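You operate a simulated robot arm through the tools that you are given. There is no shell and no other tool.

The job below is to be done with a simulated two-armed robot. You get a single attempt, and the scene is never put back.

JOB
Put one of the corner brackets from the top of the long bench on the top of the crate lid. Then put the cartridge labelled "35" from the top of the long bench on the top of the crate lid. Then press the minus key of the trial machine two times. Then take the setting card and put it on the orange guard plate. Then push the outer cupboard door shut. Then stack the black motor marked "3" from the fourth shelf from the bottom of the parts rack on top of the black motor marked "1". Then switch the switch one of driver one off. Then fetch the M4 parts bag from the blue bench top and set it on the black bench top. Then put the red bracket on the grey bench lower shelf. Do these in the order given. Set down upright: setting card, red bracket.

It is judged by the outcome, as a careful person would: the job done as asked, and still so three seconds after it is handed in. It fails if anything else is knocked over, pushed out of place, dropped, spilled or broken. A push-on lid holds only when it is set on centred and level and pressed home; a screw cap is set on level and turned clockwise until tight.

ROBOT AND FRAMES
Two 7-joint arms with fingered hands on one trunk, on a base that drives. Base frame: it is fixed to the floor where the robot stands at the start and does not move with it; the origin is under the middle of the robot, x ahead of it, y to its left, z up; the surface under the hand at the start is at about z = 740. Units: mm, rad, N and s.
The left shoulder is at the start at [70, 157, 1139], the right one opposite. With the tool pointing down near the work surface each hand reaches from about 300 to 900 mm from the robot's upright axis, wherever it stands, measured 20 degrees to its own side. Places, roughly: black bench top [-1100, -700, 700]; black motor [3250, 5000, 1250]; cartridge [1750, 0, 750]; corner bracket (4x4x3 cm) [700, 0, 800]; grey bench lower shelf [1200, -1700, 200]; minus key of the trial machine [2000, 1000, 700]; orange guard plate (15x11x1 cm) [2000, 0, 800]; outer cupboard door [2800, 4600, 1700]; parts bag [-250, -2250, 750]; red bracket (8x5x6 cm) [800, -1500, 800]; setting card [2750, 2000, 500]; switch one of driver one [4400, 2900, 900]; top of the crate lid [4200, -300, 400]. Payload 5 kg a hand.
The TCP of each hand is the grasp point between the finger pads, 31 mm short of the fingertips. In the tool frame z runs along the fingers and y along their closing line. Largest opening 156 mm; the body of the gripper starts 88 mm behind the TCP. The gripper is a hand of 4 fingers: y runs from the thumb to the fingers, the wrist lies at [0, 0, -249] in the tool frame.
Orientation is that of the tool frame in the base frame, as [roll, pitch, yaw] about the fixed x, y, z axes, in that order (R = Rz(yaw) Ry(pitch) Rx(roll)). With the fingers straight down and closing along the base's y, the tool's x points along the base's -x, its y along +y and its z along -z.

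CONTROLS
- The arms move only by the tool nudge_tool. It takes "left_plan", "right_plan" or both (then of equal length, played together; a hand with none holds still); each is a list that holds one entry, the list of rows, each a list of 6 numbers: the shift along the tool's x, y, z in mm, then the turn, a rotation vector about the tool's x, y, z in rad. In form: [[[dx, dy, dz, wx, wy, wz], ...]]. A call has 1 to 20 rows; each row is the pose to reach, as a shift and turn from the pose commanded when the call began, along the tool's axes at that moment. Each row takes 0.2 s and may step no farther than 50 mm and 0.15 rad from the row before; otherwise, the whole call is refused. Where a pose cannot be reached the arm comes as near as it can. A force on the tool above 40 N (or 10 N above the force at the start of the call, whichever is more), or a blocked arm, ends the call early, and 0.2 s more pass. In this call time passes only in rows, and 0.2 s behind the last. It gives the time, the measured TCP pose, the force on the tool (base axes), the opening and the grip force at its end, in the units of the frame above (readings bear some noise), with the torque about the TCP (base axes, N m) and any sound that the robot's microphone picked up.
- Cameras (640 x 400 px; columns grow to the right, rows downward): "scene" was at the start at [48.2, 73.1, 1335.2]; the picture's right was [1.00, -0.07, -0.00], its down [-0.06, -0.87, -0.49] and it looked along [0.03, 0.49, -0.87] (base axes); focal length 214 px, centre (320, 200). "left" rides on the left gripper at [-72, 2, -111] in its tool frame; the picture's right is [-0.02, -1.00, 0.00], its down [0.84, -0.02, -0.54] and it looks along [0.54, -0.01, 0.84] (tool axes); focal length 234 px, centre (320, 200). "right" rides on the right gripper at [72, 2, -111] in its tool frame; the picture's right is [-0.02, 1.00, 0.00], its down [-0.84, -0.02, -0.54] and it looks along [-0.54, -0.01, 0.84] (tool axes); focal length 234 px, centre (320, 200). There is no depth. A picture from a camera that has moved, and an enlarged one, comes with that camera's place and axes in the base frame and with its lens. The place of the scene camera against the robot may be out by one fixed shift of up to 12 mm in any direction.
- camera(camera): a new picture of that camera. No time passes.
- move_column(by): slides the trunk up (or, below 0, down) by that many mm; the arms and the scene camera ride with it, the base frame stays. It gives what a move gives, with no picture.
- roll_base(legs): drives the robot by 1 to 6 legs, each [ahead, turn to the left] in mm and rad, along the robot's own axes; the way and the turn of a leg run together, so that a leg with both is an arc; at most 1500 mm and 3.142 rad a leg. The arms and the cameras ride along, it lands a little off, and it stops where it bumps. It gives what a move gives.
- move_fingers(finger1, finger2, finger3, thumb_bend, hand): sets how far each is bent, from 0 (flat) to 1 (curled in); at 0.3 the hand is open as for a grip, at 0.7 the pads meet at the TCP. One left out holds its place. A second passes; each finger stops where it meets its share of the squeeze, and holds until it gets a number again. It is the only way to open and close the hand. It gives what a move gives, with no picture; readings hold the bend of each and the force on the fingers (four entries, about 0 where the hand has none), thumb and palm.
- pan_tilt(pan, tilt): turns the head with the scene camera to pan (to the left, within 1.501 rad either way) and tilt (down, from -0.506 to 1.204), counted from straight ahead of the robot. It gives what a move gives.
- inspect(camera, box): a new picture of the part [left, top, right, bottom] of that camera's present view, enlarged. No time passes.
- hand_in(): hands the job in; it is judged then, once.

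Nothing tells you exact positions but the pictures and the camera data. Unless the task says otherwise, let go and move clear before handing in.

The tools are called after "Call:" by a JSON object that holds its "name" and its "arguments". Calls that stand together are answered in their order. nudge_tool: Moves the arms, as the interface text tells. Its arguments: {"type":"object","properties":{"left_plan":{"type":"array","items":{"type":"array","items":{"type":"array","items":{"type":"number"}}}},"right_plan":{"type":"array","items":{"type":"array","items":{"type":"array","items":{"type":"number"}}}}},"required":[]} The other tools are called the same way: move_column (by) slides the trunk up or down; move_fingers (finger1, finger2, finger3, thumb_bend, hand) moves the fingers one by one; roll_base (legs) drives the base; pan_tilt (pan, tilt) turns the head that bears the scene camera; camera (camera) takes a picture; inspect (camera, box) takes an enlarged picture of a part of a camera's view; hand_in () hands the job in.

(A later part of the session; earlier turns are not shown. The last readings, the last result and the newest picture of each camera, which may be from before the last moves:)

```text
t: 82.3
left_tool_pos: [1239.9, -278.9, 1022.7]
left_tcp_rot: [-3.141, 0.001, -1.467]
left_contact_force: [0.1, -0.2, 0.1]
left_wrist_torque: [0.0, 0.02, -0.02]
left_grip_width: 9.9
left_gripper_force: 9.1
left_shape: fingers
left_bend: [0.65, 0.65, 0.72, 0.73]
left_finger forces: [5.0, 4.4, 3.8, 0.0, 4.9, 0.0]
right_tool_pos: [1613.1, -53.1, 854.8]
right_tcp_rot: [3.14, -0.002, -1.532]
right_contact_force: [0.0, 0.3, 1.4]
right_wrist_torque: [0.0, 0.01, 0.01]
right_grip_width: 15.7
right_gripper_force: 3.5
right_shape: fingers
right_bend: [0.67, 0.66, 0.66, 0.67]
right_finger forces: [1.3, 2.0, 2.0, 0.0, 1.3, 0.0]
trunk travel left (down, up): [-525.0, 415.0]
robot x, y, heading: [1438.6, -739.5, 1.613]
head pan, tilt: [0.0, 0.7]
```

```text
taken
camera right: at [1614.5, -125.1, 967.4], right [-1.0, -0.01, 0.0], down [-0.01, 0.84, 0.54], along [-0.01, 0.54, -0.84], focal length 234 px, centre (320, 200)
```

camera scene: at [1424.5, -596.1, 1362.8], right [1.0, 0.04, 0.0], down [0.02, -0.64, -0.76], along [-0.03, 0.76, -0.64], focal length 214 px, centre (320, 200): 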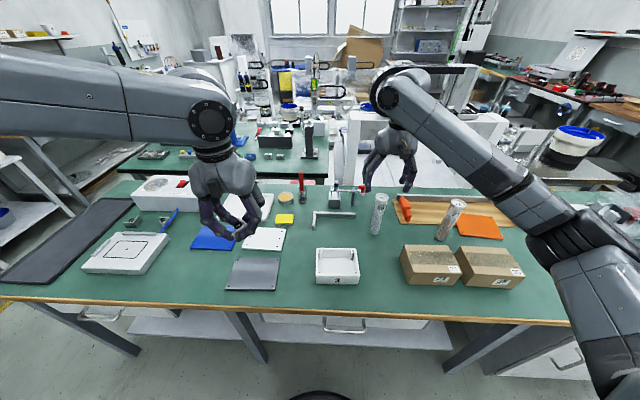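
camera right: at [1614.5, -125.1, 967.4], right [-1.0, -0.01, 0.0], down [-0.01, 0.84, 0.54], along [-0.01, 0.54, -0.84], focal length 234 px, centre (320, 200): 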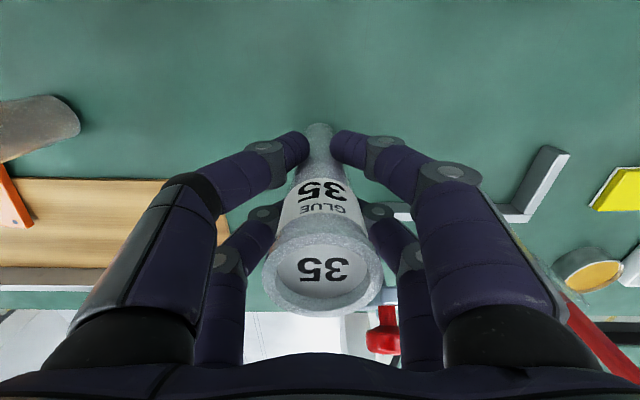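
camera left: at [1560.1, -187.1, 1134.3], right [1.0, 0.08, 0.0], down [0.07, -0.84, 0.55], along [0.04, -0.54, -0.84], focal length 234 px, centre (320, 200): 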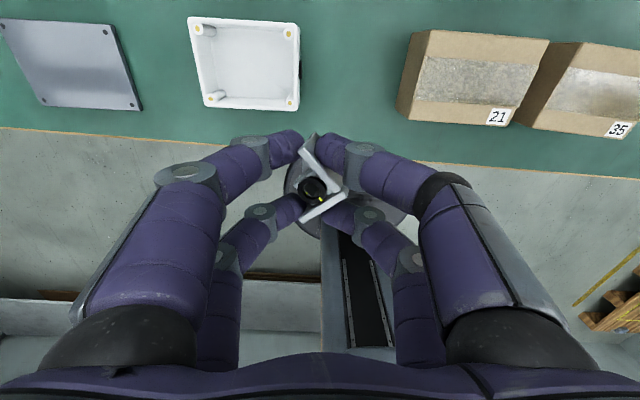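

Call:
{"name": "move_fingers", "arguments": {"hand": "right", "finger1": 0.75, "finger2": 0.75, "finger3": 0.75, "thumb_bend": 0.75}}

Call:
{"name": "camera", "arguments": {"camera": "right"}}

Call:
{"name": "inspect", "arguments": {"camera": "scene", "box": [330, 170, 426, 250]}}

```text
t: 83.3
left_tool_pos: [1238.1, -280.2, 1022.1]
left_tcp_rot: [3.141, 0.0, -1.464]
left_contact_force: [0.3, 0.1, 0.1]
left_wrist_torque: [-0.01, -0.03, 0.01]
left_grip_width: 9.7
left_gripper_force: 8.9
left_shape: fingers
left_bend: [0.65, 0.65, 0.72, 0.73]
left_finger forces: [5.0, 4.5, 3.8, 0.0, 4.8, 0.0]
right_tool_pos: [1613.3, -53.0, 854.7]
right_tcp_rot: [-3.141, -0.002, -1.533]
right_contact_force: [0.0, 0.1, -0.7]
right_wrist_torque: [-0.02, 0.05, 0.0]
right_grip_width: 2.9
right_gripper_force: 20.7
right_shape: fingers
right_bend: [0.72, 0.71, 0.71, 0.72]
right_finger forces: [8.7, 12.1, 11.3, 0.0, 9.2, 0.1]
trunk travel left (down, up): [-525.0, 415.0]
robot x, y, heading: [1435.9, -740.2, 1.61]
head pan, tilt: [0.0, 0.7]
```

```text
taken
camera right: at [1614.5, -125.1, 967.4], right [-1.0, -0.01, 0.0], down [-0.01, 0.84, 0.54], along [-0.01, 0.54, -0.84], focal length 234 px, centre (320, 200)
```

right: 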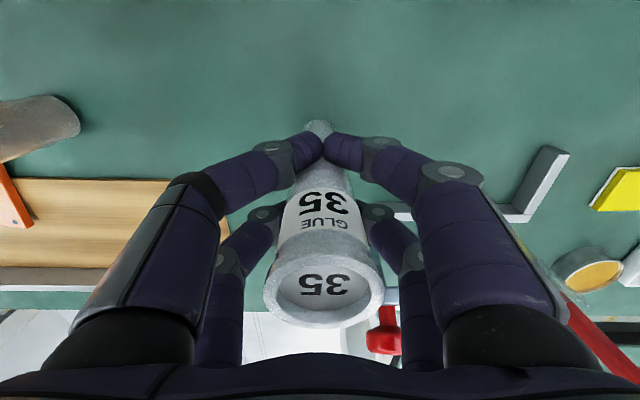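

```text
5.00 times, centred on (378, 210) of scene
camera zoom: at [1423.4, -596.2, 1362.8], right [1.0, 0.04, 0.0], down [0.02, -0.64, -0.76], along [-0.03, 0.76, -0.64], focal length 1072 px, centre (30, 150)
```

zoom: 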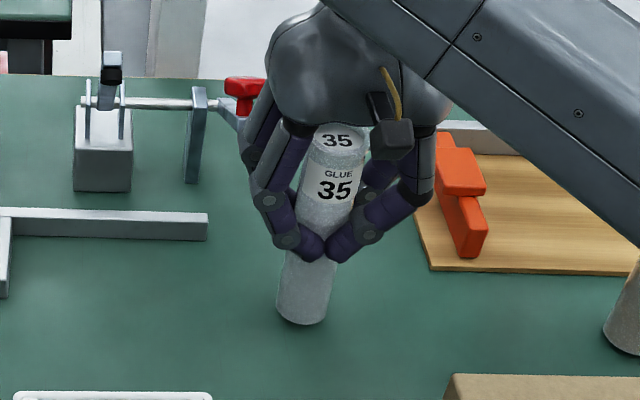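

Gripped firmly and upright. I lift it well clear and draw the arm back.

Call:
{"name": "nudge_tool", "arguments": {"right_plan": [[[0, 0, -10, 0, 0, 0], [0, 0, -30, 0, 0, 0], [0, 0, -60, 0, 0, 0], [0, 0, -100, 0, 0, 0], [0, 0, -145, 0, 0, 0], [0, 0, -190, 0, 0, 0], [0, 0, -230, 0, 0, 0]]]}}

Call:
{"name": "camera", "arguments": {"camera": "right"}}

Call:
{"name": "camera", "arguments": {"camera": "scene"}}

```text
t: 84.9
left_tool_pos: [1239.9, -279.5, 1023.1]
left_tcp_rot: [3.139, 0.0, -1.463]
left_contact_force: [-0.4, -0.5, -0.3]
left_wrist_torque: [0.05, -0.03, 0.03]
left_grip_width: 10.0
left_gripper_force: 9.2
left_shape: fingers
left_bend: [0.65, 0.65, 0.72, 0.73]
left_finger forces: [4.9, 4.5, 3.9, 0.0, 4.9, 0.1]
right_tool_pos: [1615.7, -52.0, 1084.9]
right_tcp_rot: [3.141, -0.001, -1.536]
right_contact_force: [0.2, -0.5, -0.9]
right_wrist_torque: [-0.01, -0.01, 0.0]
right_grip_width: 2.3
right_gripper_force: 20.8
right_shape: fingers
right_bend: [0.72, 0.71, 0.71, 0.72]
right_finger forces: [9.1, 12.1, 11.4, 0.0, 9.2, 0.1]
trunk travel left (down, up): [-525.0, 415.0]
robot x, y, heading: [1432.9, -739.0, 1.611]
head pan, tilt: [0.0, 0.7]
```

```text
taken
camera right: at [1615.9, -125.0, 1197.7], right [-1.0, -0.01, 0.0], down [-0.01, 0.84, 0.54], along [-0.01, 0.54, -0.84], focal length 234 px, centre (320, 200)
```

right: 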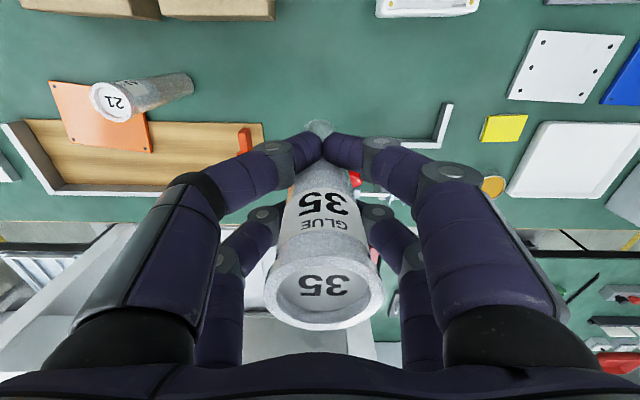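

```text
taken
camera scene: at [1422.9, -597.4, 1362.8], right [1.0, 0.04, 0.0], down [0.02, -0.64, -0.77], along [-0.03, 0.76, -0.64], focal length 214 px, centre (320, 200)
```

scene: 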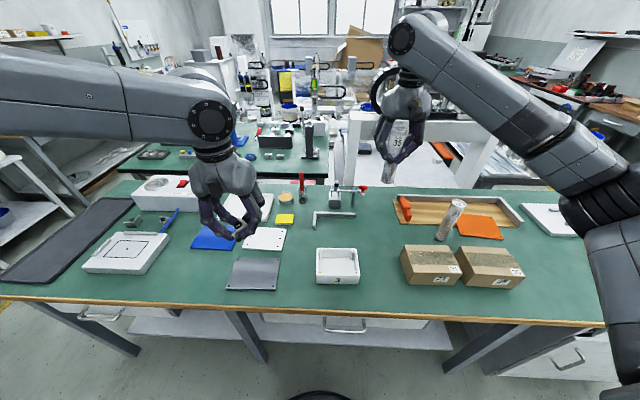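

Call:
{"name": "nudge_tool", "arguments": {"right_plan": [[[42, -12, 0, 0, 0, 0], [84, -24, 0, 0, 0, 0], [126, -36, 0, 0, 0, 0], [168, -48, 0, 0, 0, 0], [210, -60, 0, 0, 0, 0], [250, -71, 0, 0, 0, 0]]]}}

Call:
{"name": "roll_base", "arguments": {"legs": [[0, -1.61], [1500, 0], [250, 0]]}}

Call:
{"name": "pan_tilt", "arguments": {"pan": 0, "tilt": 0.5}}

Call:
{"name": "camera", "arguments": {"camera": "scene"}}

Call:
{"name": "camera", "arguments": {"camera": "right"}}

Call:
{"name": "camera", "arguments": {"camera": "left"}}

```text
t: 86.3
left_tool_pos: [1239.8, -280.0, 1023.4]
left_tcp_rot: [-3.141, 0.002, -1.464]
left_contact_force: [-0.3, 0.1, -1.1]
left_wrist_torque: [0.02, -0.05, 0.0]
left_grip_width: 10.3
left_gripper_force: 9.1
left_shape: fingers
left_bend: [0.65, 0.65, 0.72, 0.73]
left_finger forces: [4.9, 4.5, 4.0, 0.0, 4.9, 0.1]
right_tool_pos: [1693.1, -304.3, 1085.4]
right_tcp_rot: [3.139, 0.0, -1.533]
right_contact_force: [0.2, -0.2, -0.2]
right_wrist_torque: [0.03, -0.03, 0.03]
right_grip_width: 2.6
right_gripper_force: 19.9
right_shape: fingers
right_bend: [0.73, 0.71, 0.71, 0.72]
right_finger forces: [8.7, 11.8, 11.3, 0.1, 9.1, 0.0]
trunk travel left (down, up): [-525.0, 415.0]
robot x, y, heading: [1433.6, -736.6, 1.611]
head pan, tilt: [0.0, 0.7]
```

```text
t: 99.2
left_tool_pos: [3686.8, -497.2, 1022.5]
left_tcp_rot: [-3.141, -0.001, -3.041]
left_contact_force: [0.4, -0.3, -0.6]
left_wrist_torque: [-0.03, 0.03, -0.05]
left_grip_width: 9.7
left_gripper_force: 8.8
left_shape: fingers
left_bend: [0.65, 0.66, 0.72, 0.73]
left_finger forces: [4.8, 4.6, 3.6, 0.0, 5.0, 0.0]
right_tool_pos: [3663.5, -950.4, 1083.5]
right_tcp_rot: [3.14, -0.001, -3.109]
right_contact_force: [0.4, 0.3, -1.6]
right_wrist_torque: [-0.02, 0.0, 0.02]
right_grip_width: 1.9
right_gripper_force: 18.7
right_shape: fingers
right_bend: [0.73, 0.71, 0.71, 0.73]
right_finger forces: [7.5, 11.0, 10.5, 0.0, 8.4, 0.0]
trunk travel left (down, up): [-525.0, 415.0]
robot x, y, heading: [3230.0, -694.5, 0.035]
head pan, tilt: [0.0, 0.7]
```

```text
t: 99.9
left_tool_pos: [3685.6, -496.4, 1021.4]
left_tcp_rot: [-3.141, 0.001, -3.04]
left_contact_force: [1.5, 0.7, -0.2]
left_wrist_torque: [0.01, 0.0, -0.01]
left_grip_width: 10.0
left_gripper_force: 8.3
left_shape: fingers
left_bend: [0.65, 0.66, 0.72, 0.73]
left_finger forces: [4.8, 4.6, 3.7, 0.1, 5.0, 0.0]
right_tool_pos: [3661.7, -950.4, 1083.1]
right_tcp_rot: [-3.141, -0.001, -3.109]
right_contact_force: [-0.5, -0.1, -1.2]
right_wrist_torque: [0.0, 0.04, -0.04]
right_grip_width: 2.1
right_gripper_force: 18.5
right_shape: fingers
right_bend: [0.73, 0.71, 0.71, 0.73]
right_finger forces: [7.6, 11.0, 10.5, 0.0, 8.5, 0.0]
trunk travel left (down, up): [-525.0, 415.0]
robot x, y, heading: [3224.0, -690.5, 0.031]
head pan, tilt: [0.0, 0.499]
```

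```text
taken
camera scene: at [3361.3, -678.6, 1380.4], right [0.03, -1.0, 0.0], down [-0.48, -0.02, -0.88], along [0.88, 0.03, -0.48], focal length 214 px, centre (320, 200)
```

scene: 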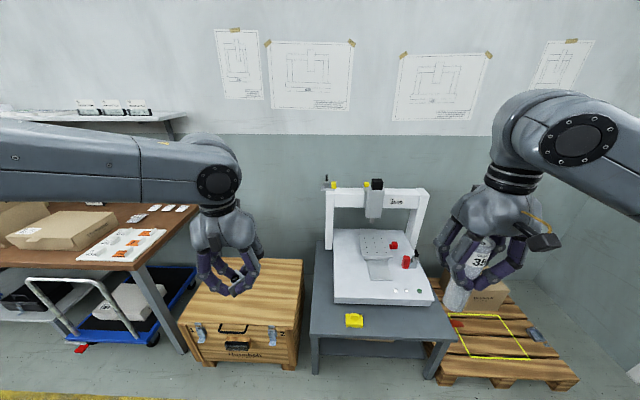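

```text
taken
camera right: at [3590.0, -950.6, 1195.7], right [-0.01, 1.0, 0.0], down [0.84, 0.01, 0.54], along [0.54, 0.0, -0.84], focal length 234 px, centre (320, 200)
```

right: 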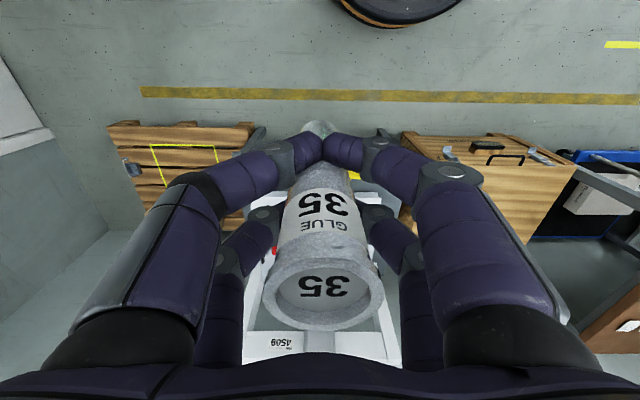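

```text
taken
camera left: at [3758.2, -488.5, 1134.2], right [0.13, -0.99, 0.0], down [-0.83, -0.11, 0.55], along [-0.54, -0.07, -0.84], focal length 234 px, centre (320, 200)
```

left: 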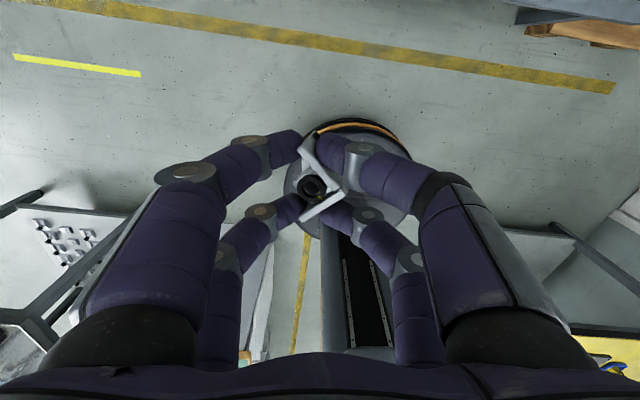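

The wooden crate with lid spans about x 3950–4350, y -560–0 at z about 400. I drive to stand in front of it.

Call:
{"name": "roll_base", "arguments": {"legs": [[0, 1.0], [450, 0], [0, -1.03]]}}

Call:
{"name": "pan_tilt", "arguments": {"pan": 0, "tilt": 0.8}}

Call:
{"name": "camera", "arguments": {"camera": "scene"}}

```text
t: 107.7
left_tool_pos: [3920.0, -144.5, 1022.4]
left_tcp_rot: [-3.14, 0.001, -3.071]
left_contact_force: [0.1, 0.0, 0.4]
left_wrist_torque: [0.01, 0.05, 0.02]
left_grip_width: 9.8
left_gripper_force: 9.0
left_shape: fingers
left_bend: [0.65, 0.66, 0.73, 0.73]
left_finger forces: [4.8, 4.6, 3.3, 0.0, 5.3, 0.0]
right_tool_pos: [3880.5, -595.9, 1083.9]
right_tcp_rot: [-3.141, -0.001, -3.139]
right_contact_force: [-0.5, 0.6, -1.1]
right_wrist_torque: [-0.03, 0.03, -0.01]
right_grip_width: 1.3
right_gripper_force: 17.1
right_shape: fingers
right_bend: [0.73, 0.71, 0.71, 0.73]
right_finger forces: [6.7, 10.6, 9.7, 0.0, 7.8, 0.0]
trunk travel left (down, up): [-525.0, 415.0]
robot x, y, heading: [3452.2, -318.8, -0.002]
head pan, tilt: [0.0, 0.499]
```

```text
t: 108.5
left_tool_pos: [3919.3, -145.4, 1021.9]
left_tcp_rot: [3.141, 0.0, -3.071]
left_contact_force: [0.2, 0.7, -0.4]
left_wrist_torque: [0.0, -0.02, 0.02]
left_grip_width: 9.7
left_gripper_force: 8.9
left_shape: fingers
left_bend: [0.65, 0.66, 0.73, 0.73]
left_finger forces: [4.9, 4.6, 3.4, 0.0, 5.2, 0.1]
right_tool_pos: [3881.0, -596.9, 1083.7]
right_tcp_rot: [-3.14, 0.001, -3.139]
right_contact_force: [-0.9, -0.6, -0.9]
right_wrist_torque: [0.01, -0.02, 0.0]
right_grip_width: 1.9
right_gripper_force: 17.2
right_shape: fingers
right_bend: [0.73, 0.71, 0.71, 0.73]
right_finger forces: [6.7, 10.5, 9.7, 0.0, 7.9, 0.0]
trunk travel left (down, up): [-525.0, 415.0]
robot x, y, heading: [3456.4, -320.7, -0.006]
head pan, tilt: [0.0, 0.799]
```

```text
taken
camera scene: at [3577.9, -316.1, 1354.6], right [0.0, -1.0, 0.0], down [-0.72, 0.0, -0.7], along [0.7, 0.0, -0.72], focal length 214 px, centre (320, 200)
```

scene: 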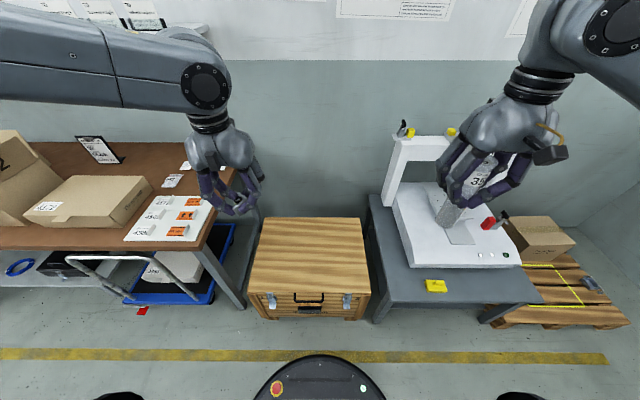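

Call:
{"name": "nudge_tool", "arguments": {"left_plan": [[[-18, 3, 0, 0, 0, 0], [-36, 6, 0, 0, 0, 0], [-54, 9, 0, 0, 0, 0], [-72, 12, 0, 0, 0, 0], [-92, 15, 0, 0, 0, 0], [-111, 17, 0, 0, 0, 0]]], "right_plan": [[[-10, 38, 0, 0, 0, 0], [-30, 76, 0, 0, 0, 0], [-60, 114, 0, 0, 0, 0], [-90, 152, 0, 0, 0, 0], [-120, 190, 0, 0, 0, 0], [-150, 225, 0, 0, 0, 0]]]}}

Call:
{"name": "move_column", "arguments": {"by": -340}}

Call:
{"name": "camera", "arguments": {"camera": "scene"}}

Call:
{"name": "camera", "arguments": {"camera": "left"}}

Call:
{"name": "camera", "arguments": {"camera": "right"}}

```text
t: 109.8
left_tool_pos: [4029.7, -119.4, 1019.5]
left_tcp_rot: [-3.14, -0.002, -3.071]
left_contact_force: [1.7, 1.1, -0.2]
left_wrist_torque: [-0.04, 0.04, 0.02]
left_grip_width: 9.7
left_gripper_force: 8.8
left_shape: fingers
left_bend: [0.65, 0.66, 0.73, 0.73]
left_finger forces: [4.8, 4.6, 3.3, 0.0, 5.4, 0.1]
right_tool_pos: [4030.4, -372.5, 1083.0]
right_tcp_rot: [-3.141, -0.002, -3.141]
right_contact_force: [-0.3, 0.8, -1.6]
right_wrist_torque: [0.0, 0.07, -0.01]
right_grip_width: 1.2
right_gripper_force: 17.5
right_shape: fingers
right_bend: [0.73, 0.71, 0.71, 0.73]
right_finger forces: [6.7, 10.3, 9.8, 0.1, 8.1, 0.1]
trunk travel left (down, up): [-525.0, 415.0]
robot x, y, heading: [3452.7, -327.3, 0.003]
head pan, tilt: [0.0, 0.799]
```

```text
t: 113.2
left_tool_pos: [4029.5, -120.7, 681.3]
left_tcp_rot: [3.141, -0.001, -3.071]
left_contact_force: [0.6, -0.2, -0.9]
left_wrist_torque: [0.02, 0.0, -0.01]
left_grip_width: 10.1
left_gripper_force: 8.9
left_shape: fingers
left_bend: [0.65, 0.66, 0.73, 0.73]
left_finger forces: [4.7, 4.7, 3.4, 0.1, 5.2, 0.1]
right_tool_pos: [4028.2, -373.6, 744.4]
right_tcp_rot: [3.141, 0.001, 3.141]
right_contact_force: [-0.3, 0.4, -1.8]
right_wrist_torque: [-0.02, -0.01, 0.01]
right_grip_width: 1.2
right_gripper_force: 17.0
right_shape: fingers
right_bend: [0.73, 0.71, 0.71, 0.73]
right_finger forces: [6.8, 10.3, 9.8, 0.1, 8.0, 0.0]
trunk travel left (down, up): [-185.0, 755.0]
robot x, y, heading: [3449.5, -323.5, 0.003]
head pan, tilt: [0.0, 0.799]
```

```text
taken
camera scene: at [3577.7, -316.0, 1014.6], right [0.0, -1.0, 0.0], down [-0.72, 0.0, -0.7], along [0.7, 0.0, -0.72], focal length 214 px, centre (320, 200)
```

scene: 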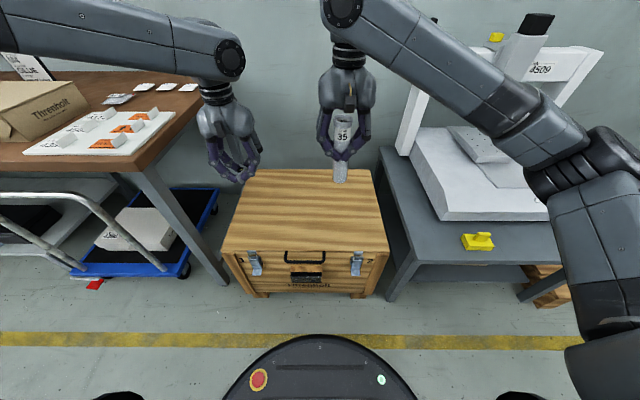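

```text
taken
camera left: at [4100.8, -114.1, 793.3], right [0.09, -1.0, 0.0], down [-0.83, -0.08, 0.54], along [-0.54, -0.05, -0.84], focal length 234 px, centre (320, 200)
```

left: 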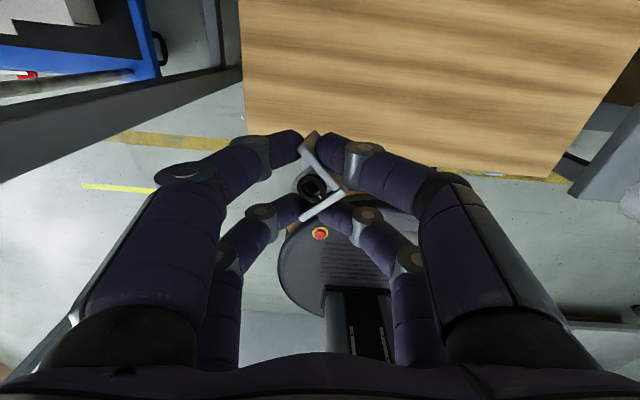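

```text
taken
camera right: at [3955.8, -372.3, 856.0], right [0.02, 1.0, 0.0], down [0.84, -0.02, 0.54], along [0.54, -0.01, -0.84], focal length 234 px, centre (320, 200)
```

right: 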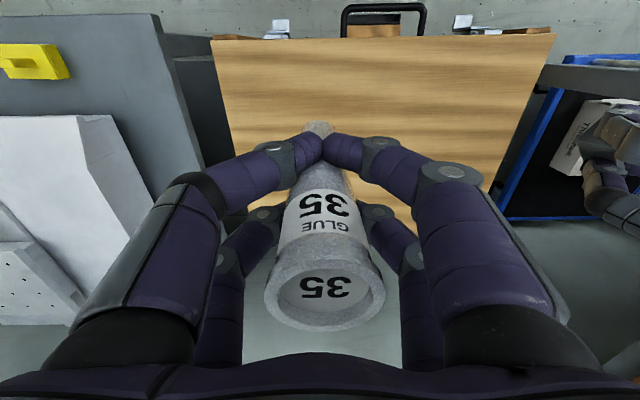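

Call:
{"name": "nudge_tool", "arguments": {"left_plan": [[[0, 0, 50, 0, 0, 0], [0, 0, 100, 0, 0, 0], [0, 0, 150, 0, 0, 0], [0, 0, 190, 0, 0, 0], [0, 0, 215, 0, 0, 0], [0, 0, 225, 0, 0, 0]]]}}

Call:
{"name": "camera", "arguments": {"camera": "left"}}

Call:
{"name": "inspect", "arguments": {"camera": "scene", "box": [190, 130, 350, 230]}}

```text
t: 114.6
left_tool_pos: [4028.0, -119.1, 456.1]
left_tcp_rot: [-3.14, -0.001, -3.072]
left_contact_force: [0.2, 0.0, -0.8]
left_wrist_torque: [0.01, 0.01, 0.02]
left_grip_width: 10.1
left_gripper_force: 9.6
left_shape: fingers
left_bend: [0.65, 0.66, 0.73, 0.73]
left_finger forces: [4.8, 4.6, 3.7, 0.0, 5.5, 0.0]
right_tool_pos: [4028.3, -374.1, 743.6]
right_tcp_rot: [-3.141, -0.001, -3.141]
right_contact_force: [0.5, 0.1, -1.5]
right_wrist_torque: [0.0, 0.0, 0.0]
right_grip_width: 1.4
right_gripper_force: 17.3
right_shape: fingers
right_bend: [0.73, 0.71, 0.71, 0.73]
right_finger forces: [6.7, 10.4, 9.8, 0.0, 8.1, 0.1]
trunk travel left (down, up): [-185.0, 755.0]
robot x, y, heading: [3454.6, -322.4, -0.002]
head pan, tilt: [0.0, 0.799]
```

```text
taken
camera left: at [4100.3, -112.8, 567.8], right [0.09, -1.0, 0.0], down [-0.83, -0.08, 0.55], along [-0.54, -0.05, -0.84], focal length 234 px, centre (320, 200)
```

left: 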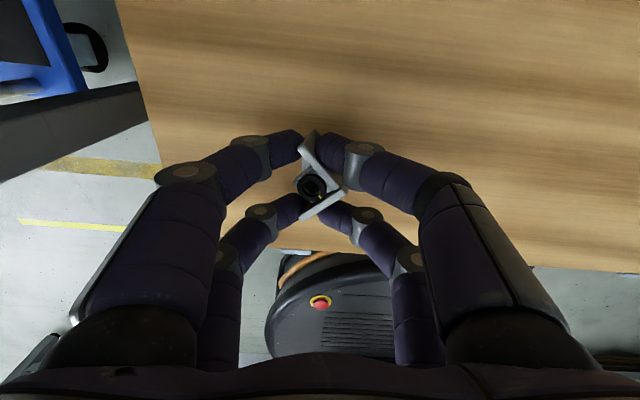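

```text
4.00 times, centred on (270, 180) of scene
camera zoom: at [3577.9, -316.0, 1014.5], right [0.0, -1.0, 0.0], down [-0.72, 0.0, -0.7], along [0.7, 0.0, -0.72], focal length 858 px, centre (520, 280)
```

zoom: 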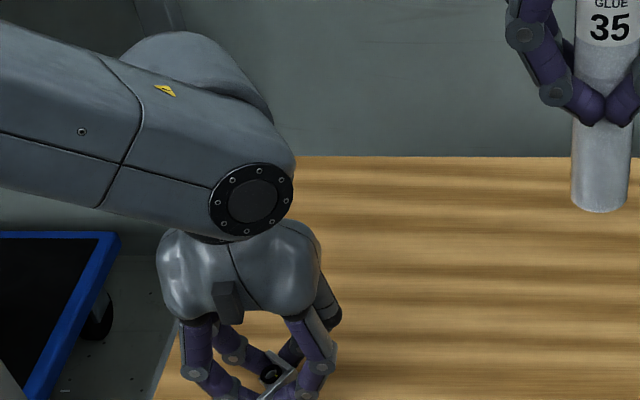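

Call:
{"name": "nudge_tool", "arguments": {"left_plan": [[[0, 0, 4, 0, 0, 0], [0, 0, 8, 0, 0, 0], [0, 0, 11, 0, 0, 0], [0, 0, 14, 0, 0, 0]]]}}

Call:
{"name": "inspect", "arguments": {"camera": "scene", "box": [210, 200, 306, 260]}}

```text
t: 115.5
left_tool_pos: [4031.0, -121.2, 451.8]
left_tcp_rot: [-3.139, 0.01, -3.072]
left_contact_force: [-4.8, 1.4, 26.9]
left_wrist_torque: [0.35, 0.36, 0.0]
left_grip_width: 9.7
left_gripper_force: 21.1
left_shape: fingers
left_bend: [0.65, 0.64, 0.73, 0.73]
left_finger forces: [8.6, 18.0, 8.0, 0.0, 7.9, 0.0]
right_tool_pos: [4026.8, -375.6, 744.0]
right_tcp_rot: [3.141, 0.002, -3.141]
right_contact_force: [0.2, 0.6, -1.1]
right_wrist_torque: [-0.03, 0.0, 0.01]
right_grip_width: 1.6
right_gripper_force: 17.1
right_shape: fingers
right_bend: [0.73, 0.71, 0.71, 0.73]
right_finger forces: [6.7, 10.5, 9.9, 0.0, 8.1, 0.0]
trunk travel left (down, up): [-185.0, 755.0]
robot x, y, heading: [3455.0, -326.9, 0.001]
head pan, tilt: [0.0, 0.799]
stopped in row 4 (left hand): the force on the tool passed its limit at 43 N (the readings are from after the stop); the commanded pose is now the measured one
```

```text
6.67 times, centred on (258, 230) of scene
camera zoom: at [3576.0, -316.5, 1014.8], right [0.0, -1.0, 0.0], down [-0.72, 0.0, -0.7], along [0.7, 0.0, -0.72], focal length 1430 px, centre (733, 0)
```

zoom: 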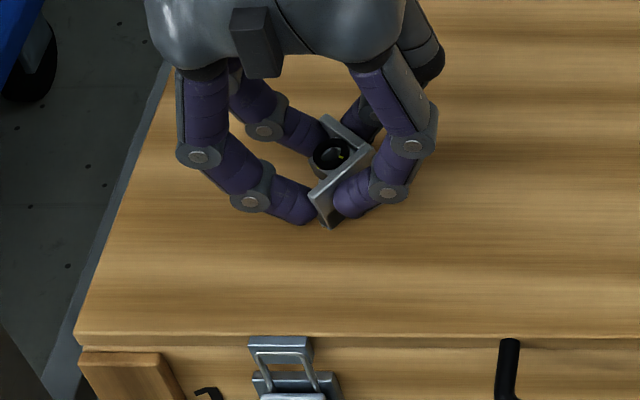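

Call:
{"name": "nudge_tool", "arguments": {"left_plan": [[[0, 0, -1.5, 0, 0, 0], [0, 0, -2.5, 0, 0, 0]]]}}

Call:
{"name": "move_fingers", "arguments": {"hand": "left", "finger1": 0.6, "finger2": 0.6, "finger3": 0.65, "thumb_bend": 0.65}}

Call:
{"name": "move_fingers", "arguments": {"hand": "left", "finger1": 0.48, "finger2": 0.48, "finger3": 0.48, "thumb_bend": 0.48}}

Call:
{"name": "camera", "arguments": {"camera": "left"}}

Call:
{"name": "inspect", "arguments": {"camera": "scene", "box": [210, 200, 306, 260]}}

```text
t: 116.1
left_tool_pos: [4032.2, -120.5, 451.7]
left_tcp_rot: [-3.141, 0.009, -3.074]
left_contact_force: [4.1, 0.8, 22.5]
left_wrist_torque: [0.28, 0.09, -0.03]
left_grip_width: 9.7
left_gripper_force: 18.1
left_shape: fingers
left_bend: [0.65, 0.64, 0.73, 0.73]
left_finger forces: [7.2, 14.6, 5.8, 0.0, 9.5, 0.0]
right_tool_pos: [4027.2, -375.8, 743.9]
right_tcp_rot: [-3.141, 0.003, -3.141]
right_contact_force: [0.8, -0.4, -1.3]
right_wrist_torque: [0.02, -0.01, 0.0]
right_grip_width: 1.3
right_gripper_force: 17.7
right_shape: fingers
right_bend: [0.73, 0.71, 0.71, 0.73]
right_finger forces: [6.7, 10.3, 9.8, 0.0, 8.2, 0.1]
trunk travel left (down, up): [-185.0, 755.0]
robot x, y, heading: [3450.4, -323.1, 0.004]
head pan, tilt: [0.0, 0.799]
```

```text
t: 117.1
left_tool_pos: [4029.8, -120.0, 450.4]
left_tcp_rot: [3.141, 0.005, -3.074]
left_contact_force: [-2.6, -0.8, 5.8]
left_wrist_torque: [0.08, 0.1, 0.07]
left_grip_width: 29.9
left_gripper_force: 2.4
left_shape: fingers
left_bend: [0.61, 0.61, 0.65, 0.65]
left_finger forces: [2.6, 3.1, 0.0, 0.0, 0.0, 0.0]
right_tool_pos: [4028.2, -375.4, 744.2]
right_tcp_rot: [3.142, -0.001, -3.141]
right_contact_force: [0.4, 0.2, -1.3]
right_wrist_torque: [0.03, 0.01, 0.01]
right_grip_width: 1.6
right_gripper_force: 17.1
right_shape: fingers
right_bend: [0.73, 0.71, 0.71, 0.73]
right_finger forces: [6.8, 10.4, 9.8, 0.0, 8.0, 0.1]
trunk travel left (down, up): [-185.0, 755.0]
robot x, y, heading: [3452.9, -320.1, 0.006]
head pan, tilt: [0.0, 0.799]
```

```text
t: 118.1
left_tool_pos: [4031.2, -121.9, 452.7]
left_tcp_rot: [3.141, 0.008, -3.075]
left_contact_force: [5.1, -3.1, 17.2]
left_wrist_torque: [0.55, 0.2, -0.17]
left_grip_width: 88.2
left_gripper_force: 8.8
left_shape: fingers
left_bend: [0.48, 0.51, 0.48, 0.48]
left_finger forces: [1.5, 14.6, 1.2, 0.0, 0.0, 0.1]
right_tool_pos: [4028.6, -374.0, 743.9]
right_tcp_rot: [3.141, 0.0, -3.14]
right_contact_force: [-0.5, -1.0, -0.8]
right_wrist_torque: [-0.01, 0.01, 0.02]
right_grip_width: 1.3
right_gripper_force: 17.9
right_shape: fingers
right_bend: [0.73, 0.71, 0.71, 0.73]
right_finger forces: [6.8, 10.4, 9.8, 0.0, 8.2, 0.0]
trunk travel left (down, up): [-185.0, 755.0]
robot x, y, heading: [3456.0, -321.9, -0.003]
head pan, tilt: [0.0, 0.799]
```

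```text
taken
camera left: at [4102.0, -114.6, 564.6], right [0.09, -1.0, 0.0], down [-0.84, -0.08, 0.54], along [-0.54, -0.05, -0.84], focal length 234 px, centre (320, 200)
```

left: 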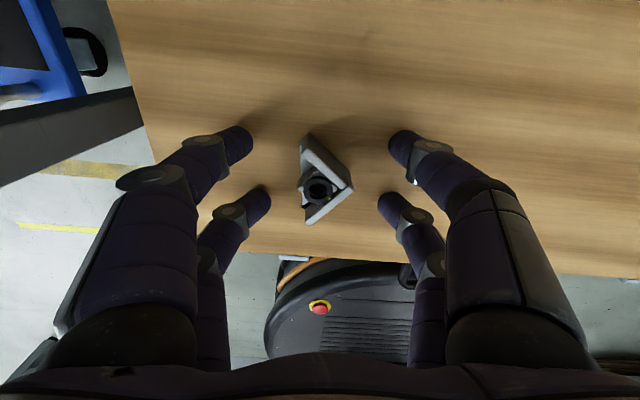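

```text
6.67 times, centred on (258, 230) of scene
camera zoom: at [3576.8, -316.7, 1014.8], right [0.0, -1.0, 0.0], down [-0.72, 0.0, -0.7], along [0.7, 0.0, -0.72], focal length 1430 px, centre (733, 0)
```

zoom: 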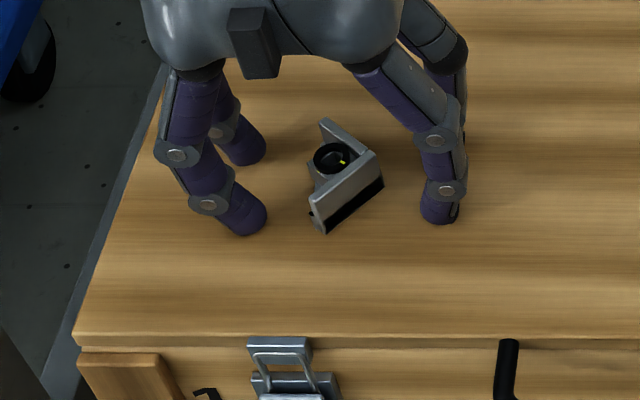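

The bracket stands on the lid. I lift the left hand away, then lower the cartridge next to it.

Call:
{"name": "nudge_tool", "arguments": {"left_plan": [[[0, 0, -10, 0, 0, 0], [0, 0, -50, 0, 0, 0], [0, 0, -100, 0, 0, 0], [0, 0, -150, 0, 0, 0], [0, 0, -200, 0, 0, 0], [0, 0, -230, 0, 0, 0]]]}}

Call:
{"name": "nudge_tool", "arguments": {"right_plan": [[[0, 0, 50, 0, 0, 0], [0, 0, 100, 0, 0, 0], [0, 0, 150, 0, 0, 0], [0, 0, 185, 0, 0, 0], [0, 0, 200, 0, 0, 0], [0, 0, 208, 0, 0, 0]]]}}

Call:
{"name": "camera", "arguments": {"camera": "scene"}}

Call:
{"name": "inspect", "arguments": {"camera": "scene", "box": [270, 120, 430, 220]}}

```text
t: 119.5
left_tool_pos: [4029.2, -121.6, 679.8]
left_tcp_rot: [-3.14, 0.005, -3.072]
left_contact_force: [0.4, -0.4, 0.5]
left_wrist_torque: [-0.01, -0.01, -0.03]
left_grip_width: 88.3
left_gripper_force: 0.1
left_shape: fingers
left_bend: [0.48, 0.48, 0.48, 0.48]
left_finger forces: [0.0, 0.0, 0.0, 0.1, 0.0, 0.1]
right_tool_pos: [4027.6, -375.6, 743.9]
right_tcp_rot: [-3.141, 0.0, -3.14]
right_contact_force: [-0.9, -1.1, -1.2]
right_wrist_torque: [0.02, -0.01, 0.01]
right_grip_width: 1.3
right_gripper_force: 17.5
right_shape: fingers
right_bend: [0.73, 0.71, 0.71, 0.73]
right_finger forces: [6.8, 10.4, 9.8, 0.0, 8.2, 0.0]
trunk travel left (down, up): [-185.0, 755.0]
robot x, y, heading: [3455.0, -323.5, 0.0]
head pan, tilt: [0.0, 0.799]
```

```text
t: 120.9
left_tool_pos: [4030.6, -120.8, 681.3]
left_tcp_rot: [3.14, 0.006, -3.072]
left_contact_force: [0.4, -0.8, -0.4]
left_wrist_torque: [-0.02, 0.0, 0.01]
left_grip_width: 88.4
left_gripper_force: 0.1
left_shape: fingers
left_bend: [0.48, 0.48, 0.48, 0.48]
left_finger forces: [0.0, 0.0, 0.1, 0.0, 0.0, 0.0]
right_tool_pos: [4030.2, -375.2, 534.9]
right_tcp_rot: [-3.141, -0.001, -3.14]
right_contact_force: [-0.1, 0.4, -1.2]
right_wrist_torque: [0.02, 0.01, -0.04]
right_grip_width: 1.0
right_gripper_force: 17.8
right_shape: fingers
right_bend: [0.73, 0.71, 0.71, 0.73]
right_finger forces: [7.3, 10.3, 10.0, 0.0, 8.3, 0.1]
trunk travel left (down, up): [-185.0, 755.0]
robot x, y, heading: [3456.0, -325.4, -0.003]
head pan, tilt: [0.0, 0.799]
```

```text
taken
camera scene: at [3577.8, -316.0, 1014.5], right [0.0, -1.0, 0.0], down [-0.72, 0.0, -0.7], along [0.7, 0.0, -0.72], focal length 214 px, centre (320, 200)
```

scene: 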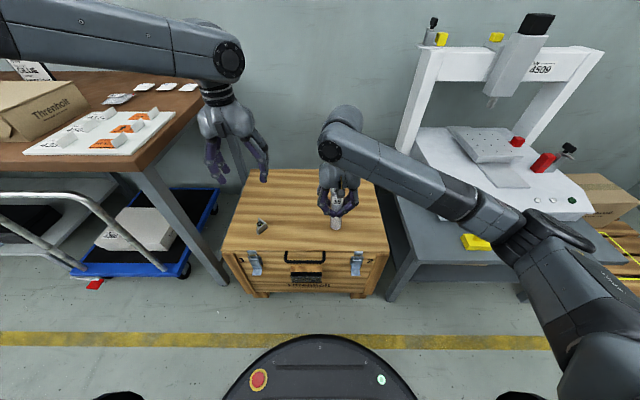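

```text
4.00 times, centred on (350, 170) of scene
camera zoom: at [3577.8, -316.0, 1014.5], right [0.0, -1.0, 0.0], down [-0.72, 0.0, -0.7], along [0.7, 0.0, -0.72], focal length 858 px, centre (200, 320)
```

zoom: 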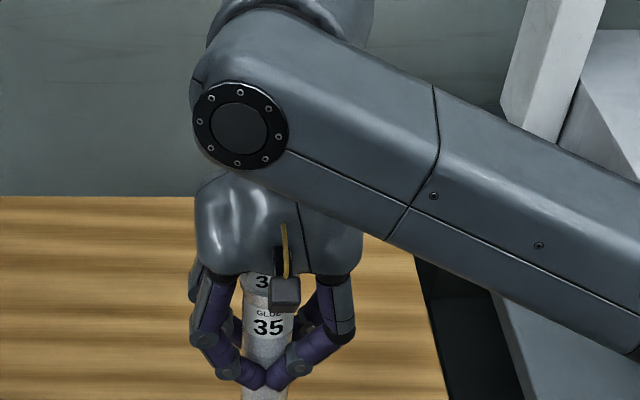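

Call:
{"name": "nudge_tool", "arguments": {"right_plan": [[[0, 0, 2, 0, 0, 0], [0, 0, 4, 0, 0, 0], [0, 0, 5.5, 0, 0, 0]]]}}

Call:
{"name": "inspect", "arguments": {"camera": "scene", "box": [290, 180, 386, 240]}}

```text
t: 121.7
left_tool_pos: [4029.9, -121.1, 680.8]
left_tcp_rot: [3.141, 0.005, -3.073]
left_contact_force: [0.0, -0.3, -0.5]
left_wrist_torque: [0.0, 0.01, 0.0]
left_grip_width: 88.3
left_gripper_force: 0.0
left_shape: fingers
left_bend: [0.48, 0.48, 0.48, 0.48]
left_finger forces: [0.0, 0.1, 0.1, 0.0, 0.0, 0.1]
right_tool_pos: [4029.3, -374.2, 531.1]
right_tcp_rot: [3.14, 0.0, -3.139]
right_contact_force: [0.4, -0.1, -0.7]
right_wrist_torque: [0.01, 0.02, 0.0]
right_grip_width: 1.1
right_gripper_force: 18.4
right_shape: fingers
right_bend: [0.73, 0.71, 0.71, 0.73]
right_finger forces: [7.3, 10.3, 9.9, 0.0, 8.4, 0.0]
trunk travel left (down, up): [-185.0, 755.0]
robot x, y, heading: [3452.0, -325.0, -0.001]
head pan, tilt: [0.0, 0.799]
```

```text
6.67 times, centred on (338, 210) of scene
camera zoom: at [3577.7, -316.0, 1014.5], right [0.0, -1.0, 0.0], down [-0.72, 0.0, -0.7], along [0.7, 0.0, -0.72], focal length 1430 px, centre (200, 133)
```

zoom: 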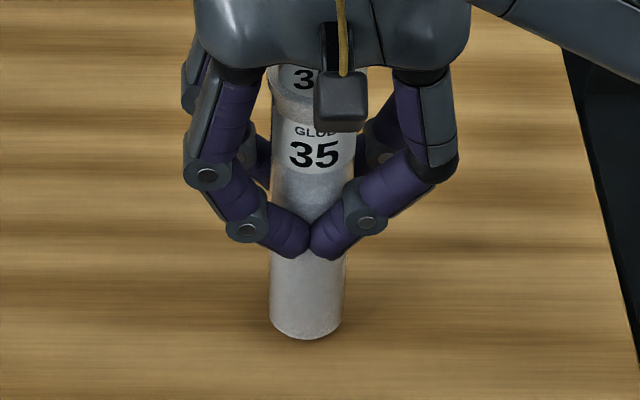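

Call:
{"name": "nudge_tool", "arguments": {"right_plan": [[[0, 0, 1, 0, 0, 0], [0, 0, 2, 0, 0, 0], [0, 0, 3, 0, 0, 0]]]}}

```text
t: 122.5
left_tool_pos: [4029.0, -121.2, 680.4]
left_tcp_rot: [3.139, 0.005, -3.07]
left_contact_force: [0.3, -0.3, -0.2]
left_wrist_torque: [0.01, -0.03, 0.07]
left_grip_width: 88.6
left_gripper_force: 0.0
left_shape: fingers
left_bend: [0.48, 0.48, 0.48, 0.48]
left_finger forces: [0.0, 0.1, 0.0, 0.1, 0.0, 0.0]
right_tool_pos: [4028.5, -372.8, 526.1]
right_tcp_rot: [3.141, 0.0, -3.14]
right_contact_force: [0.0, 0.1, -0.9]
right_wrist_torque: [-0.01, 0.04, -0.01]
right_grip_width: 1.0
right_gripper_force: 17.8
right_shape: fingers
right_bend: [0.73, 0.71, 0.71, 0.73]
right_finger forces: [7.3, 10.3, 10.1, 0.1, 8.5, 0.1]
trunk travel left (down, up): [-185.0, 755.0]
robot x, y, heading: [3453.0, -320.3, 0.004]
head pan, tilt: [0.0, 0.799]
```

Call:
{"name": "nudge_tool", "arguments": {"right_plan": [[[0, 0, 1, 0, 0, 0], [0, 0, 2, 0, 0, 0], [0, 0, 3, 0, 0, 0]]]}}

Call:
{"name": "nudge_tool", "arguments": {"right_plan": [[[0, 0, 1, 0, 0, 0], [0, 0, 2, 0, 0, 0]]]}}

```text
t: 123.3
left_tool_pos: [4030.7, -122.6, 679.4]
left_tcp_rot: [-3.141, 0.006, -3.072]
left_contact_force: [-0.3, -0.4, 0.9]
left_wrist_torque: [-0.02, 0.01, 0.04]
left_grip_width: 88.0
left_gripper_force: 0.0
left_shape: fingers
left_bend: [0.48, 0.48, 0.48, 0.48]
left_finger forces: [0.0, 0.0, 0.0, 0.1, 0.1, 0.0]
right_tool_pos: [4028.6, -373.9, 524.7]
right_tcp_rot: [3.141, 0.001, -3.14]
right_contact_force: [-0.4, -0.1, -0.5]
right_wrist_torque: [0.02, -0.01, -0.02]
right_grip_width: 0.9
right_gripper_force: 18.1
right_shape: fingers
right_bend: [0.73, 0.71, 0.71, 0.73]
right_finger forces: [7.2, 10.4, 10.0, 0.0, 8.4, 0.0]
trunk travel left (down, up): [-185.0, 755.0]
robot x, y, heading: [3453.5, -322.7, 0.001]
head pan, tilt: [0.0, 0.799]
```

```text
t: 123.9
left_tool_pos: [4029.2, -121.0, 681.2]
left_tcp_rot: [-3.14, 0.006, -3.071]
left_contact_force: [0.5, 0.2, -0.2]
left_wrist_torque: [0.0, -0.01, 0.03]
left_grip_width: 88.3
left_gripper_force: 0.0
left_shape: fingers
left_bend: [0.48, 0.48, 0.48, 0.48]
left_finger forces: [0.1, 0.0, 0.0, 0.0, 0.0, 0.0]
right_tool_pos: [4027.5, -374.3, 525.0]
right_tcp_rot: [-3.141, 0.003, -3.14]
right_contact_force: [0.5, -1.0, 4.5]
right_wrist_torque: [0.03, -0.01, 0.03]
right_grip_width: 0.9
right_gripper_force: 19.3
right_shape: fingers
right_bend: [0.73, 0.71, 0.72, 0.73]
right_finger forces: [7.7, 10.8, 10.5, 0.0, 9.4, 0.0]
trunk travel left (down, up): [-185.0, 755.0]
robot x, y, heading: [3452.9, -325.5, 0.005]
head pan, tilt: [0.0, 0.799]
```

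Contact with the lid is felt. I release gradually and symmetrically.

Call:
{"name": "move_fingers", "arguments": {"hand": "right", "finger1": 0.68, "finger2": 0.68, "finger3": 0.68, "thumb_bend": 0.68}}

Call:
{"name": "move_fingers", "arguments": {"hand": "right", "finger1": 0.6, "finger2": 0.6, "finger3": 0.6, "thumb_bend": 0.6}}

Call:
{"name": "move_fingers", "arguments": {"hand": "right", "finger1": 0.42, "finger2": 0.42, "finger3": 0.42, "thumb_bend": 0.42}}

Call:
{"name": "camera", "arguments": {"camera": "right"}}

Call:
{"name": "inspect", "arguments": {"camera": "scene", "box": [290, 180, 386, 240]}}

```text
t: 124.9
left_tool_pos: [4030.1, -121.1, 680.2]
left_tcp_rot: [3.141, 0.006, -3.072]
left_contact_force: [0.5, -0.1, 0.0]
left_wrist_torque: [0.0, 0.01, 0.0]
left_grip_width: 88.4
left_gripper_force: 0.1
left_shape: fingers
left_bend: [0.48, 0.48, 0.48, 0.48]
left_finger forces: [0.1, 0.1, 0.1, 0.0, 0.0, 0.0]
right_tool_pos: [4026.5, -375.2, 523.6]
right_tcp_rot: [-3.139, 0.002, -3.14]
right_contact_force: [0.8, -0.7, 8.3]
right_wrist_torque: [-0.06, -0.06, -0.03]
right_grip_width: 9.2
right_gripper_force: 6.2
right_shape: fingers
right_bend: [0.68, 0.67, 0.65, 0.69]
right_finger forces: [0.9, 2.9, 5.0, 0.1, 4.0, 0.0]
trunk travel left (down, up): [-185.0, 755.0]
robot x, y, heading: [3456.2, -322.4, 0.006]
head pan, tilt: [0.0, 0.799]
```

```text
t: 125.9
left_tool_pos: [4029.9, -121.5, 679.0]
left_tcp_rot: [-3.141, 0.006, -3.07]
left_contact_force: [0.1, -0.4, 0.8]
left_wrist_torque: [0.0, 0.01, 0.0]
left_grip_width: 88.5
left_gripper_force: 0.0
left_shape: fingers
left_bend: [0.48, 0.48, 0.48, 0.48]
left_finger forces: [0.0, 0.1, 0.0, 0.1, 0.1, 0.1]
right_tool_pos: [4027.6, -375.8, 522.5]
right_tcp_rot: [3.141, 0.001, -3.139]
right_contact_force: [-0.8, -0.2, -0.5]
right_wrist_torque: [-0.01, 0.03, 0.01]
right_grip_width: 41.2
right_gripper_force: 0.1
right_shape: fingers
right_bend: [0.6, 0.6, 0.6, 0.6]
right_finger forces: [0.1, 0.0, 0.0, 0.1, 0.0, 0.0]
trunk travel left (down, up): [-185.0, 755.0]
robot x, y, heading: [3452.2, -324.8, 0.0]
head pan, tilt: [0.0, 0.799]
```

```text
t: 126.9
left_tool_pos: [4030.9, -120.6, 679.5]
left_tcp_rot: [-3.14, 0.006, -3.07]
left_contact_force: [-0.2, 0.0, -0.3]
left_wrist_torque: [-0.03, 0.03, -0.01]
left_grip_width: 88.4
left_gripper_force: 0.0
left_shape: fingers
left_bend: [0.48, 0.48, 0.48, 0.48]
left_finger forces: [0.0, 0.1, 0.0, 0.0, 0.0, 0.1]
right_tool_pos: [4027.4, -373.6, 522.8]
right_tcp_rot: [-3.141, 0.0, -3.139]
right_contact_force: [-0.2, 1.3, -0.6]
right_wrist_torque: [0.01, -0.04, 0.0]
right_grip_width: 112.5
right_gripper_force: 0.1
right_shape: fingers
right_bend: [0.42, 0.42, 0.42, 0.42]
right_finger forces: [0.1, 0.1, 0.0, 0.0, 0.0, 0.0]
trunk travel left (down, up): [-185.0, 755.0]
robot x, y, heading: [3452.4, -325.0, 0.002]
head pan, tilt: [0.0, 0.799]
```

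```text
taken
camera right: at [3955.3, -372.8, 634.9], right [0.02, 1.0, 0.0], down [0.84, -0.02, 0.54], along [0.54, -0.01, -0.84], focal length 234 px, centre (320, 200)
```

right: 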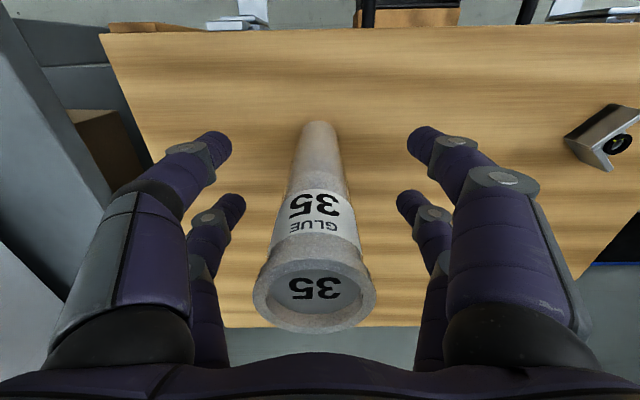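

```text
6.67 times, centred on (338, 210) of scene
camera zoom: at [3577.6, -316.0, 1014.5], right [0.0, -1.0, 0.0], down [-0.72, 0.0, -0.7], along [0.7, 0.0, -0.72], focal length 1430 px, centre (200, 133)
```

zoom: 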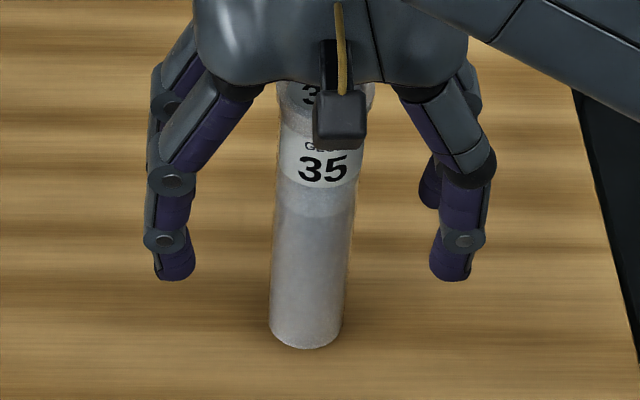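

Cartridge stands upright on the lid. I raise the right hand straight up, raise the trunk, and check.

Call:
{"name": "nudge_tool", "arguments": {"right_plan": [[[0, 0, -30, 0, 0, 0], [0, 0, -75, 0, 0, 0], [0, 0, -120, 0, 0, 0], [0, 0, -165, 0, 0, 0], [0, 0, -210, 0, 0, 0], [0, 0, -250, 0, 0, 0]]]}}

Call:
{"name": "camera", "arguments": {"camera": "scene"}}

Call:
{"name": "move_column", "arguments": {"by": 340}}

Call:
{"name": "nudge_tool", "arguments": {"right_plan": [[[30, -20, 0, 0, 0, 0], [60, -30, 0, 0, 0, 0], [90, -40, 0, 0, 0, 0], [120, -50, 0, 0, 0, 0], [150, -60, 0, 0, 0, 0], [180, -70, 0, 0, 0, 0], [200, -80, 0, 0, 0, 0]]], "left_plan": [[[30, 20, 0, 0, 0, 0], [60, 30, 0, 0, 0, 0], [90, 40, 0, 0, 0, 0], [120, 50, 0, 0, 0, 0], [150, 60, 0, 0, 0, 0], [180, 70, 0, 0, 0, 0], [200, 80, 0, 0, 0, 0]]]}}

Call:
{"name": "camera", "arguments": {"camera": "scene"}}

```text
t: 128.3
left_tool_pos: [4029.3, -122.2, 679.4]
left_tcp_rot: [-3.139, 0.005, -3.071]
left_contact_force: [-0.3, 0.2, -0.5]
left_wrist_torque: [0.0, 0.02, 0.03]
left_grip_width: 88.2
left_gripper_force: 0.1
left_shape: fingers
left_bend: [0.48, 0.48, 0.48, 0.48]
left_finger forces: [0.1, 0.0, 0.0, 0.0, 0.0, 0.0]
right_tool_pos: [4024.6, -373.3, 771.0]
right_tcp_rot: [3.141, 0.001, -3.139]
right_contact_force: [0.3, 0.9, -0.4]
right_wrist_torque: [0.0, 0.03, -0.03]
right_grip_width: 112.8
right_gripper_force: 0.1
right_shape: fingers
right_bend: [0.42, 0.42, 0.42, 0.42]
right_finger forces: [0.2, 0.0, 0.0, 0.0, 0.1, 0.1]
trunk travel left (down, up): [-185.0, 755.0]
robot x, y, heading: [3458.0, -319.0, 0.002]
head pan, tilt: [0.0, 0.799]
```

```text
taken
camera scene: at [3577.1, -315.8, 1014.5], right [0.0, -1.0, 0.0], down [-0.72, 0.0, -0.7], along [0.7, 0.0, -0.72], focal length 214 px, centre (320, 200)
```

scene: 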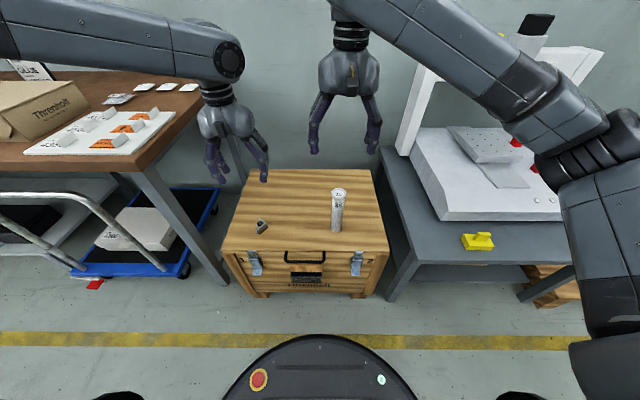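

```text
t: 131.6
left_tool_pos: [4031.7, -121.2, 1020.5]
left_tcp_rot: [-3.141, 0.005, -3.071]
left_contact_force: [-0.1, 0.6, 0.1]
left_wrist_torque: [-0.01, 0.0, -0.03]
left_grip_width: 88.5
left_gripper_force: 0.0
left_shape: fingers
left_bend: [0.48, 0.48, 0.48, 0.48]
left_finger forces: [0.1, 0.0, 0.0, 0.0, 0.0, 0.0]
right_tool_pos: [4024.3, -373.9, 1109.1]
right_tcp_rot: [3.141, -0.001, -3.14]
right_contact_force: [-0.3, -0.1, -0.2]
right_wrist_torque: [0.01, -0.03, 0.02]
right_grip_width: 112.3
right_gripper_force: 0.1
right_shape: fingers
right_bend: [0.42, 0.42, 0.42, 0.42]
right_finger forces: [0.1, 0.1, 0.0, 0.0, 0.0, 0.1]
trunk travel left (down, up): [-525.0, 415.0]
robot x, y, heading: [3454.9, -324.5, -0.002]
head pan, tilt: [0.0, 0.799]
```

```text
t: 133.2
left_tool_pos: [3844.5, -66.1, 1021.6]
left_tcp_rot: [3.138, 0.004, -3.073]
left_contact_force: [0.4, 0.5, -0.8]
left_wrist_torque: [0.05, 0.03, 0.01]
left_grip_width: 88.7
left_gripper_force: 0.0
left_shape: fingers
left_bend: [0.48, 0.48, 0.48, 0.48]
left_finger forces: [0.2, 0.0, 0.0, 0.0, 0.0, 0.1]
left hand out of reach, approached as far as the arm can: row 7
right_tool_pos: [3826.0, -456.0, 1108.3]
right_tcp_rot: [3.14, 0.0, -3.14]
right_contact_force: [0.5, 0.3, -0.1]
right_wrist_torque: [0.02, 0.01, 0.0]
right_grip_width: 112.5
right_gripper_force: 0.1
right_shape: fingers
right_bend: [0.42, 0.42, 0.42, 0.42]
right_finger forces: [0.0, 0.0, 0.0, 0.0, 0.0, 0.1]
trunk travel left (down, up): [-525.0, 415.0]
robot x, y, heading: [3453.1, -327.6, 0.005]
head pan, tilt: [0.0, 0.799]
```

```text
taken
camera scene: at [3577.8, -319.7, 1354.4], right [0.0, -1.0, 0.0], down [-0.72, 0.0, -0.7], along [0.7, 0.0, -0.72], focal length 214 px, centre (320, 200)
```

scene: 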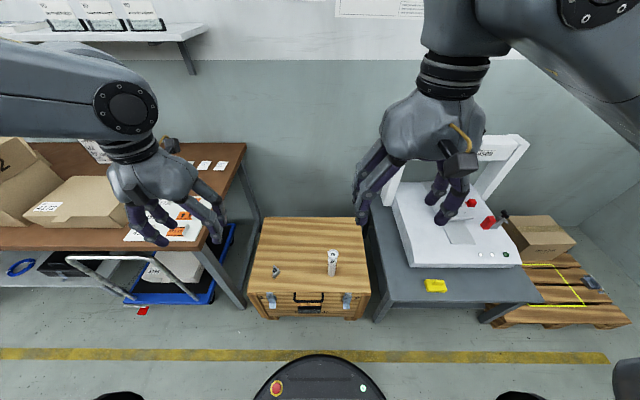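

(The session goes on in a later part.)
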